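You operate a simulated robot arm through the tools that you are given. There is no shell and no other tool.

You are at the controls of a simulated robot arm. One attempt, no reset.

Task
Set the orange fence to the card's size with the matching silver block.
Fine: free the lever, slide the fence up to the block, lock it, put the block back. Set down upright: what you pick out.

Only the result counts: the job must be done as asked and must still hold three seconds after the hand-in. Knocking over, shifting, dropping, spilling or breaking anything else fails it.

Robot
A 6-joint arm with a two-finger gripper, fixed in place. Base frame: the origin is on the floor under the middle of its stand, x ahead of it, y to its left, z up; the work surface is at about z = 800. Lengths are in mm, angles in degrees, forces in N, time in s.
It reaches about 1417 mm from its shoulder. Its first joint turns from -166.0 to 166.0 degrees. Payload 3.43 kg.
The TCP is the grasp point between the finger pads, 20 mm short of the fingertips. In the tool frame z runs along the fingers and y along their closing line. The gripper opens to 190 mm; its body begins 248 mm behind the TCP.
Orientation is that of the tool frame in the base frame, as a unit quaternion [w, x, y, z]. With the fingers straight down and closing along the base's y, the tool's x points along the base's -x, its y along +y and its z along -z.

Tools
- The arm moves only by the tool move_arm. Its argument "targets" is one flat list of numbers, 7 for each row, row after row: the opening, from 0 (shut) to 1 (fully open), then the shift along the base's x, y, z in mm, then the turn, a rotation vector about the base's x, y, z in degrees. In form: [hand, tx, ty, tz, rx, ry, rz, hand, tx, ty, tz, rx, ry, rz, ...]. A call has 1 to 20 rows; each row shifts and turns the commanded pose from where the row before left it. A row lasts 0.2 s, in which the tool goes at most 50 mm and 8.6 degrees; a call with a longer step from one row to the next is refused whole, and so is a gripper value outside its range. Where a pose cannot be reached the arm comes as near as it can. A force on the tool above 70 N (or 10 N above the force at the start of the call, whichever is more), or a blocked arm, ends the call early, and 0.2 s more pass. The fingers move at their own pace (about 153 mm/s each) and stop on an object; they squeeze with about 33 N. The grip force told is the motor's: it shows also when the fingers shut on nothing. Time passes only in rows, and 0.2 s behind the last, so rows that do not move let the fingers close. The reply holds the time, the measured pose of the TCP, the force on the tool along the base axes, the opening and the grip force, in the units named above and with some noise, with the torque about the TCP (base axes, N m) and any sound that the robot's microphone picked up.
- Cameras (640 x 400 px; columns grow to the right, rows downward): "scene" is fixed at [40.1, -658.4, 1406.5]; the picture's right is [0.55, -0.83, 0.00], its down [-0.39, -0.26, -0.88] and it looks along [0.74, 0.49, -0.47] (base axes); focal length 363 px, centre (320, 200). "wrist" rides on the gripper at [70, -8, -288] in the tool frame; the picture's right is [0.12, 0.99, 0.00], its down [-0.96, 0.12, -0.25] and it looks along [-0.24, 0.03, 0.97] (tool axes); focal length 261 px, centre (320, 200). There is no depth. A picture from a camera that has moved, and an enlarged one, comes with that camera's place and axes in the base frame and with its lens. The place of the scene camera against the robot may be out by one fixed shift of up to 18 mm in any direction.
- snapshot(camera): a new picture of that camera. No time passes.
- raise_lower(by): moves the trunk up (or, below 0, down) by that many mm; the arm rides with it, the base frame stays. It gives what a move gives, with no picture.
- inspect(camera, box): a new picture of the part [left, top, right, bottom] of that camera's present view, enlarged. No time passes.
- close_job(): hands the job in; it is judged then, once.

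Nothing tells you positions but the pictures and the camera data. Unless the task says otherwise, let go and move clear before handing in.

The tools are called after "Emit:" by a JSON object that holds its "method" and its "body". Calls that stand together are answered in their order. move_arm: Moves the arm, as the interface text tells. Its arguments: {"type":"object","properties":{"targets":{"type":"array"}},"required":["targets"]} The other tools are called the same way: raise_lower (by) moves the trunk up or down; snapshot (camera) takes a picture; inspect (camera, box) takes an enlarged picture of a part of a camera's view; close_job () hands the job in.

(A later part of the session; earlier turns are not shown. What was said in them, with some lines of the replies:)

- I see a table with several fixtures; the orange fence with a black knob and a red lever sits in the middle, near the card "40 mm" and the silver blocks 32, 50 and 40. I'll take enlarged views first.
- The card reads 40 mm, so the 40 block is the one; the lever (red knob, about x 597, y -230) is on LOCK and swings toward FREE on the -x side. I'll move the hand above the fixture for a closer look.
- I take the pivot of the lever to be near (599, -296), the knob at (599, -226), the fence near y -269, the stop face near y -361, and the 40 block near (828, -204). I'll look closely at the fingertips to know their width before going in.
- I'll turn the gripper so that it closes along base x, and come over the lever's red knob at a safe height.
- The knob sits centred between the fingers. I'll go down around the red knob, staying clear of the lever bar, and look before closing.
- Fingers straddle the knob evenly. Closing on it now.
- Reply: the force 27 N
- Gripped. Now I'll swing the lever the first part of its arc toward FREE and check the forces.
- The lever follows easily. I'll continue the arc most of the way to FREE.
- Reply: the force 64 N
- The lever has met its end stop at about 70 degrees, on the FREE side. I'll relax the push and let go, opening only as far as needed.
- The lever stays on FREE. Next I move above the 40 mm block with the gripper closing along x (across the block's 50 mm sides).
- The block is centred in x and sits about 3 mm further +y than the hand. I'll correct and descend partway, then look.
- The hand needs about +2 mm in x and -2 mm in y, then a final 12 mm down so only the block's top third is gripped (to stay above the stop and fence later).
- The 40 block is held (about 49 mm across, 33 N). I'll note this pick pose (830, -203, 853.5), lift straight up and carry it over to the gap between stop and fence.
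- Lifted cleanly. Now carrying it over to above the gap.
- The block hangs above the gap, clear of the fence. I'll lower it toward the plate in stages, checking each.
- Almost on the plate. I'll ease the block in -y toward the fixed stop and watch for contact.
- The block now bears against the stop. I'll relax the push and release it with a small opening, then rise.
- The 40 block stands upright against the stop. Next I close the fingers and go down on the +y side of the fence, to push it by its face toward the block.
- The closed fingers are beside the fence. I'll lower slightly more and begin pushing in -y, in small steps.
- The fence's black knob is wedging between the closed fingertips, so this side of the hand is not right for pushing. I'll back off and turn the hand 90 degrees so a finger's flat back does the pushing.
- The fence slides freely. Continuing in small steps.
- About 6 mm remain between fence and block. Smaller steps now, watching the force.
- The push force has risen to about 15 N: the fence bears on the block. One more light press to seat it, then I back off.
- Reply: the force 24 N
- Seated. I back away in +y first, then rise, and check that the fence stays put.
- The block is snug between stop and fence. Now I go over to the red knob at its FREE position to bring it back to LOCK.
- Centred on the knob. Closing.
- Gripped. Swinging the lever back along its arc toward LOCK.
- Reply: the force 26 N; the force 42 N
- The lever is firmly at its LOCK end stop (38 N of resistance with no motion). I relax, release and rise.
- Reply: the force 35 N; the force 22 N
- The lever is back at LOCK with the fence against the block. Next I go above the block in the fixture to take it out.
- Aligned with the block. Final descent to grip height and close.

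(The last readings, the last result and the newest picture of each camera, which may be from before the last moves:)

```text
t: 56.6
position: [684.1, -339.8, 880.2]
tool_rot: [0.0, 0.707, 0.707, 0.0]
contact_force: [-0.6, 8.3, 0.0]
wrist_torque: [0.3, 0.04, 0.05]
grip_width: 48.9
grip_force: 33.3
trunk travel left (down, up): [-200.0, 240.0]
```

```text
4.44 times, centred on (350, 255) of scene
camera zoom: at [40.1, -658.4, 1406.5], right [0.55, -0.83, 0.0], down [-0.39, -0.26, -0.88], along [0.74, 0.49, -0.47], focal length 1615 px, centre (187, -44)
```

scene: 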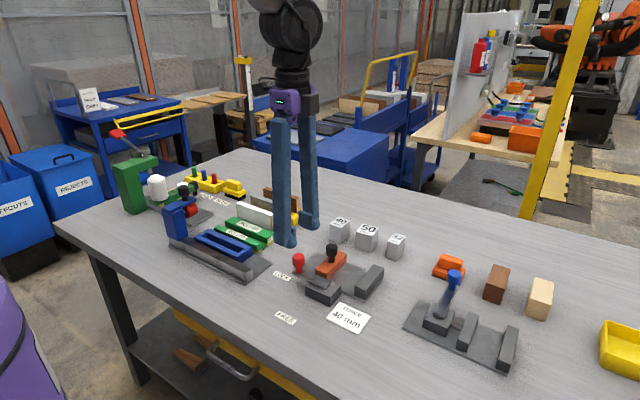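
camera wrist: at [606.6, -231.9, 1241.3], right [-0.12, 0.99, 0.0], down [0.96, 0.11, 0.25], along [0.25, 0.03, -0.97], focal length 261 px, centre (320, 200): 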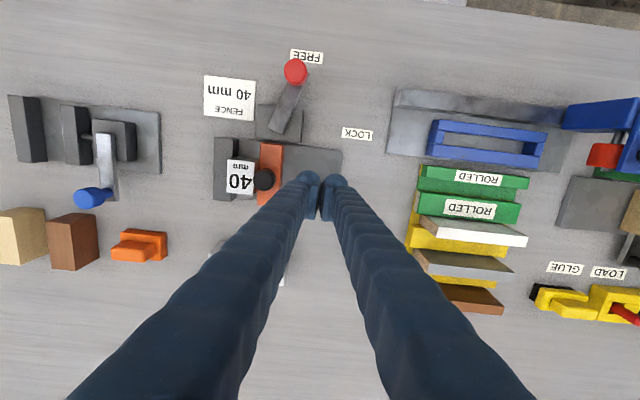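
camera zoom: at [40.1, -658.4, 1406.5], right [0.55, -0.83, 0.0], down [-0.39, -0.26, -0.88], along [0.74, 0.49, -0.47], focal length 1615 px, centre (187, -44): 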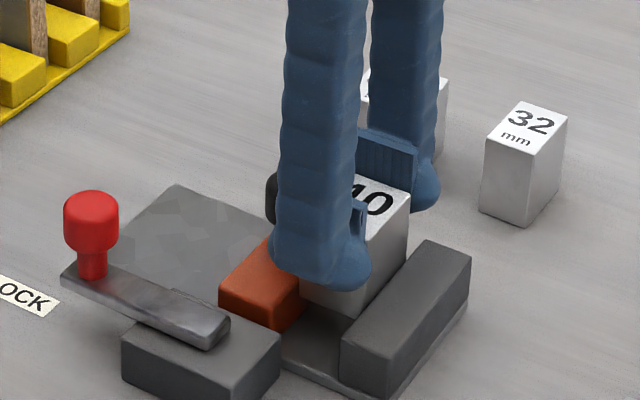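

Emit:
{"method": "move_arm", "body": {"targets": [0.1, 0, 0.5, 6, 0, 0, 0, 0.1, 0, 0, 10, 0, 0, 0, 0.1, 0, 0, 20, 0, 0, 0, 0.1, 0, 0, 30, 0, 0, 0, 0.1, 0, 0, 25, 0, 0, 0]}}

Emit:
{"method": "inspect", "body": {"camera": "scene", "box": [280, 180, 400, 310]}}

Emit:
{"method": "inspect", "body": {"camera": "wrist", "box": [240, 90, 400, 250]}}

```text
t: 57.8
position: [682.5, -340.1, 972.2]
tool_rot: [-0.001, 0.707, 0.708, 0.0]
contact_force: [0.2, -0.2, -3.8]
wrist_torque: [0.03, -0.03, -0.01]
grip_width: 49.1
grip_force: 33.0
trunk travel left (down, up): [-200.0, 240.0]
```

```text
3.08 times, centred on (340, 245) of scene
camera zoom: at [40.1, -658.4, 1406.5], right [0.55, -0.83, 0.0], down [-0.39, -0.26, -0.88], along [0.74, 0.49, -0.47], focal length 1118 px, centre (258, 62)
```

zoom: 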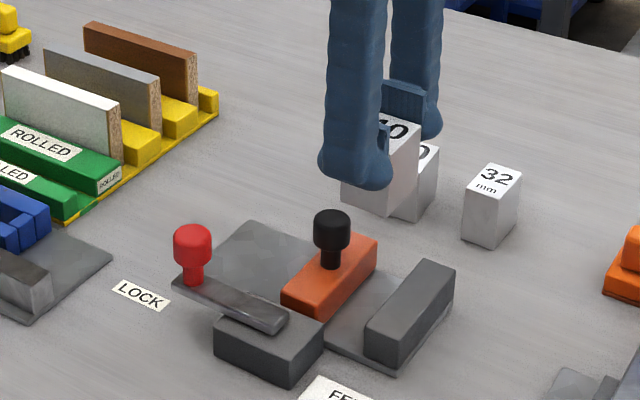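

```text
2.50 times, centred on (320, 170) of wrist
camera zoom: at [674.8, -270.5, 1257.6], right [0.99, 0.12, 0.0], down [0.12, -0.96, 0.25], along [0.03, -0.25, -0.97], focal length 652 px, centre (320, 275)
```

zoom: 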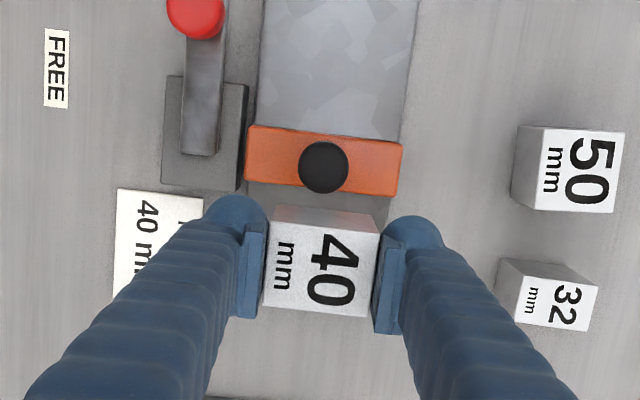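

Block out, fence holding. Carrying the block back to its original spot.

Emit:
{"method": "move_arm", "body": {"targets": [0.1, 24.6, 22.9, 0, 0, 0, 0, 0.1, 24.6, 22.9, 0, 0, 0, 0, 0.1, 24.6, 22.9, 0, 0, 0, 0, 0.1, 24.6, 22.9, 0, 0, 0, 0, 0.1, 24.6, 22.9, 0, 0, 0, 0, 0.1, 24.6, 22.9, 0, 0, 0, 0, 0.1, 0, 0, 0, 0, 0, 0]}}

Emit:
{"method": "snapshot", "body": {"camera": "wrist"}}

```text
t: 59.4
position: [829.4, -201.7, 970.7]
tool_rot: [0.0, 0.707, 0.707, 0.0]
contact_force: [0.2, -0.1, -2.8]
wrist_torque: [-0.07, 0.0, 0.03]
grip_width: 48.6
grip_force: 32.6
trunk travel left (down, up): [-200.0, 240.0]
```

```text
taken
camera wrist: at [821.6, -132.9, 1256.7], right [0.99, 0.12, 0.0], down [0.11, -0.96, 0.25], along [0.03, -0.25, -0.97], focal length 261 px, centre (320, 200)
```

wrist: 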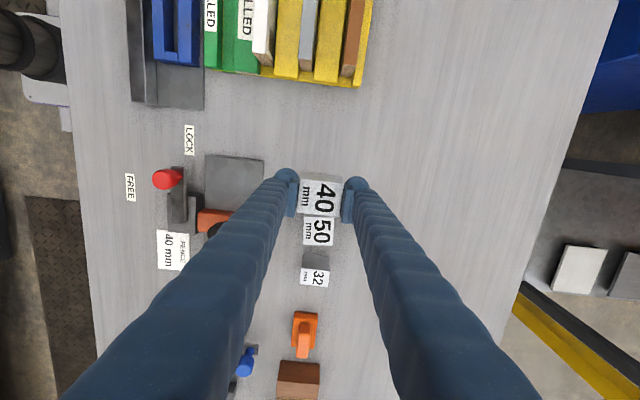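

Emit:
{"method": "move_arm", "body": {"targets": [0.1, 0.3, -0.5, -28, 0, 0, 0, 0.1, 0.3, -0.5, -28, 0, 0, 0, 0.1, 0, 0, -28, 0, 0, 0, 0.1, 0, 0, -18, 0, 0, 0, 0.1, 0, 0, -5, 0, 0, 0, 0.1, 0, 0, 0, 0, 0, 0]}}

Emit:
{"method": "inspect", "body": {"camera": "scene", "box": [300, 180, 420, 280]}}

```text
t: 60.8
position: [832.0, -202.3, 862.8]
tool_rot: [-0.001, 0.707, 0.707, -0.001]
contact_force: [0.5, -0.4, -3.0]
wrist_torque: [0.02, 0.03, -0.01]
grip_width: 48.9
grip_force: 32.7
trunk travel left (down, up): [-200.0, 240.0]
```

```text
4.00 times, centred on (360, 230) of scene
camera zoom: at [40.1, -658.4, 1406.5], right [0.55, -0.83, 0.0], down [-0.39, -0.26, -0.88], along [0.74, 0.49, -0.47], focal length 1454 px, centre (160, 80)
```

zoom: 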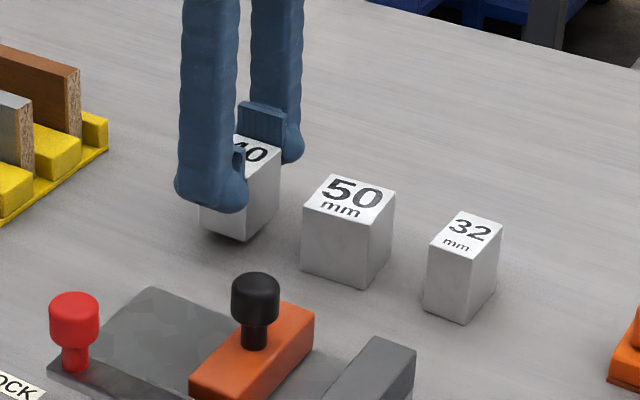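

Emit:
{"method": "move_arm", "body": {"targets": [0.1, -1.5, -0.6, -3, 0, 0, 0, 0.1, 0, 0, -2, 0, 0, 0, 0.1, 0, 0, -1.5, 0, 0, 0, 0.1, 0, 0, 0, 0, 0, 0]}}

```text
t: 61.8
position: [829.7, -202.7, 856.5]
tool_rot: [-0.001, 0.707, 0.707, 0.0]
contact_force: [0.0, 0.3, -3.1]
wrist_torque: [-0.01, -0.02, 0.0]
grip_width: 49.0
grip_force: 32.8
trunk travel left (down, up): [-200.0, 240.0]
```

Emit:
{"method": "move_arm", "body": {"targets": [0.1, 0, 0, -1, 0, 0, 0, 0.1, 0, 0, -1, 0, 0, 0, 0.1, 0, 0, 0, 0, 0, 0]}}

```text
t: 62.6
position: [830.9, -204.6, 855.4]
tool_rot: [-0.001, 0.707, 0.707, -0.001]
contact_force: [-0.9, -0.6, -1.9]
wrist_torque: [-0.03, -0.02, 0.02]
grip_width: 48.8
grip_force: 33.1
trunk travel left (down, up): [-200.0, 240.0]
```

Emit:
{"method": "move_arm", "body": {"targets": [0.1, 0, 0, -0.7, 0, 0, 0, 0.1, 0, 0, -0.5, 0, 0, 0, 0.1, 0, 0, 0, 0, 0, 0]}}

Emit:
{"method": "inspect", "body": {"camera": "scene", "box": [320, 200, 390, 260]}}

```text
t: 63.4
position: [829.7, -202.7, 854.3]
tool_rot: [-0.001, 0.707, 0.708, -0.001]
contact_force: [0.4, -0.8, -2.9]
wrist_torque: [-0.03, -0.04, 0.02]
grip_width: 48.8
grip_force: 33.1
trunk travel left (down, up): [-200.0, 240.0]
```

```text
6.67 times, centred on (355, 230) of scene
camera zoom: at [40.1, -658.4, 1406.5], right [0.55, -0.83, 0.0], down [-0.39, -0.26, -0.88], along [0.74, 0.49, -0.47], focal length 2423 px, centre (87, 0)
```

zoom: 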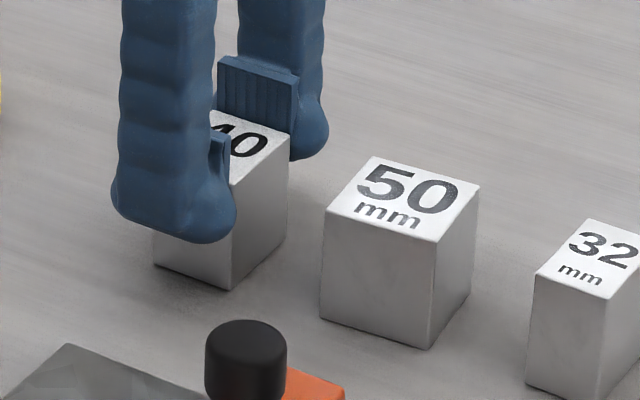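

Emit:
{"method": "move_arm", "body": {"targets": [0.1, 0, 0, -0.6, 0, 0, 0, 0.1, 0, 0, -0.5, 0, 0, 0, 0.1, 0, 0, 0, 0, 0, 0]}}

```text
t: 64.2
position: [829.6, -204.1, 853.3]
tool_rot: [0.0, 0.708, 0.707, 0.0]
contact_force: [-1.6, 0.7, 3.7]
wrist_torque: [-0.1, 0.08, -0.02]
grip_width: 48.9
grip_force: 33.1
trunk travel left (down, up): [-200.0, 240.0]
```

The block touches down (load has shifted to the table). Releasing and rising straight up.

Emit:
{"method": "move_arm", "body": {"targets": [0.3, 0, 0, 0, 0, 0, 0, 0.4, 0, 0, 0, 0, 0, 0, 0.4, 0, 0, 0, 0, 0, 0, 0.4, 0, 0, 10, 0, 0, 0, 0.4, 0, 0, 25, 0, 0, 0, 0.4, 0, 0, 35, 0, 0, 0, 0.4, 0, 0, 40, 0, 0, 0]}}

Emit:
{"method": "inspect", "body": {"camera": "scene", "box": [280, 200, 420, 310]}}

Emit:
{"method": "inspect", "body": {"camera": "wrist", "box": [240, 120, 400, 240]}}

```text
t: 65.8
position: [831.6, -203.4, 964.5]
tool_rot: [-0.001, 0.707, 0.708, -0.001]
contact_force: [-0.3, -0.2, 0.0]
wrist_torque: [-0.03, -0.03, -0.01]
grip_width: 75.8
grip_force: 0.1
trunk travel left (down, up): [-200.0, 240.0]
```

```text
3.64 times, centred on (350, 255) of scene
camera zoom: at [40.1, -658.4, 1406.5], right [0.55, -0.83, 0.0], down [-0.39, -0.26, -0.88], along [0.74, 0.49, -0.47], focal length 1322 px, centre (211, 0)
```

zoom: 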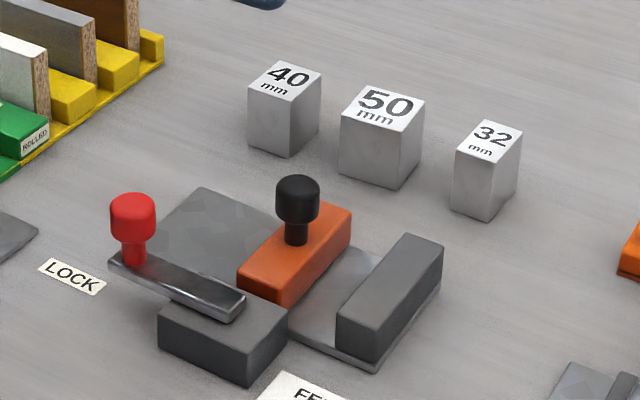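

```text
3.33 times, centred on (320, 180) of wrist
camera zoom: at [823.3, -134.3, 1251.0], right [0.99, 0.12, 0.0], down [0.12, -0.96, 0.25], along [0.03, -0.25, -0.97], focal length 869 px, centre (320, 267)
```

zoom: 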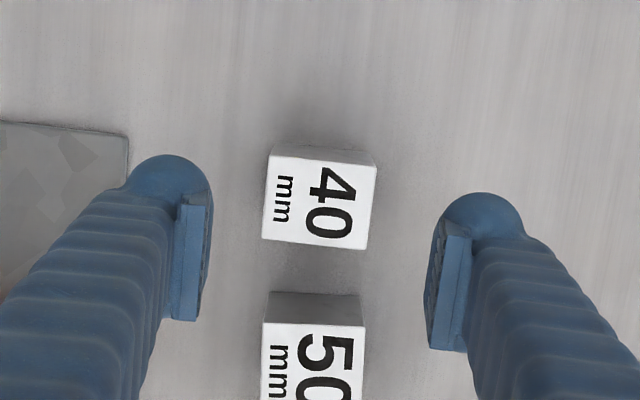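

The block is back on its original spot, upright. I'll move up over the fixture to check the set gap and the lever.

Emit:
{"method": "move_arm", "body": {"targets": [0.5, 0, 0, 40, 0, 0, 0, 0.6, -10, -10, 40, 0, 0, 0, 0.8, -30, -25, 10, 0, 0, 0, 1, -35, -25, 0, 0, 0, 0, 1, -35, -25, 0, 0, 0, 0, 1, -35, -25, 0, 0, 0, 0, 1, 0, 0, 0, 0, 0, 0]}}

Emit:
{"method": "snapshot", "body": {"camera": "wrist"}}

Emit:
{"method": "inspect", "body": {"camera": "wrist", "box": [240, 100, 400, 260]}}

Emit:
{"method": "snapshot", "body": {"camera": "scene"}}

```text
t: 67.4
position: [683.2, -313.3, 1051.6]
tool_rot: [-0.001, 0.707, 0.708, 0.0]
contact_force: [0.4, 0.0, 0.3]
wrist_torque: [0.07, 0.04, 0.0]
grip_width: 189.6
grip_force: 0.1
trunk travel left (down, up): [-200.0, 240.0]
```

```text
taken
camera wrist: at [675.9, -243.9, 1338.1], right [0.99, 0.12, 0.0], down [0.12, -0.96, 0.25], along [0.03, -0.25, -0.97], focal length 261 px, centre (320, 200)
```

wrist: 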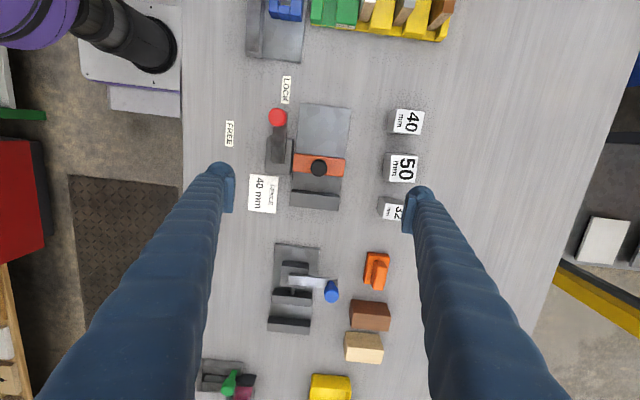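

```text
2.50 times, centred on (320, 180) of wrist
camera zoom: at [675.9, -243.9, 1338.1], right [0.99, 0.12, 0.0], down [0.12, -0.96, 0.25], along [0.03, -0.25, -0.97], focal length 652 px, centre (320, 250)
```

zoom: 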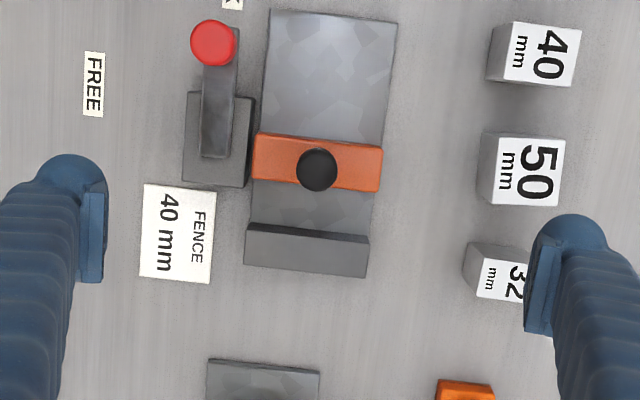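

```text
taken
```

scene: 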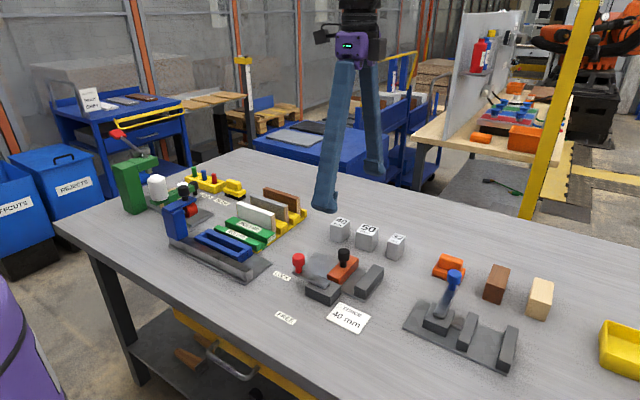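

Emit:
{"method": "inspect", "body": {"camera": "wrist", "box": [270, 130, 360, 220]}}

Emit:
{"method": "inspect", "body": {"camera": "wrist", "box": [255, 95, 305, 190]}}

```text
4.44 times, centred on (315, 175) of wrist
camera zoom: at [675.9, -243.9, 1338.1], right [0.99, 0.12, 0.0], down [0.12, -0.96, 0.25], along [0.03, -0.25, -0.97], focal length 1158 px, centre (342, 311)
```

zoom: 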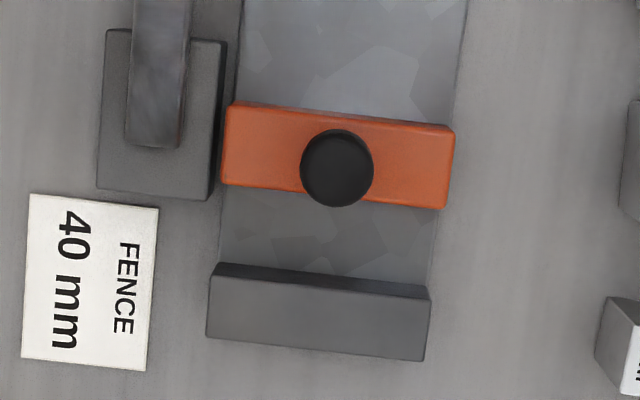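

```text
4.21 times, centred on (280, 142) of wrist
camera zoom: at [675.9, -243.9, 1338.1], right [0.99, 0.12, 0.0], down [0.12, -0.96, 0.25], along [0.03, -0.25, -0.97], focal length 1098 px, centre (488, 442)
```

zoom: 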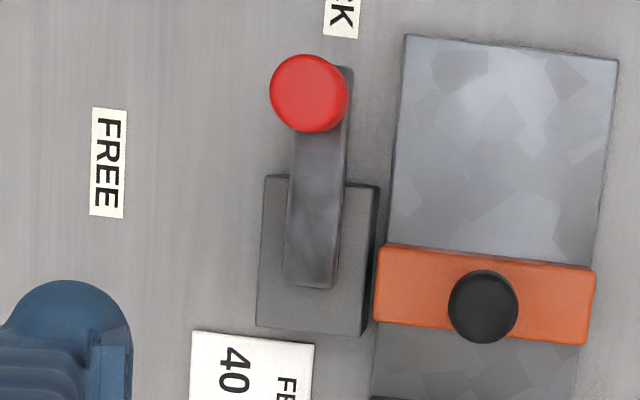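

The gap between stop and fence measures about 40–41 mm in the picture. The lever is on LOCK at its original spot, the 40 block is upright where it started, and nothing else has moved. The hand is open and well clear, so I'm handing in.

Emit:
{"method": "close_job", "body": {}}

```text
The job is handed in.
```

The orange fence is set to 40 mm and locked. The job is handed in, but I got no pass or fail result back.

- **Fence:** I freed the lever, stood the 40 mm block against the fixed stop and pushed the fence up until it pressed on the block. In the final picture the gap measures about 40–42 mm, which is as fine as I can read it.
- **Lever:** It is back on LOCK, pushed firmly to its end stop and sitting where it was at the start.
- **40 mm block:** It is back upright on its original spot, within about 1 mm as far as the pictures show.
- **Everything else:** The last views show nothing else moved, and the open hand is well clear above the table.

On the first try at pushing the fence, its black knob started to slip between the closed fingertips. I backed off, turned the hand and pushed with the back of a finger instead. The fence had not moved at that point.
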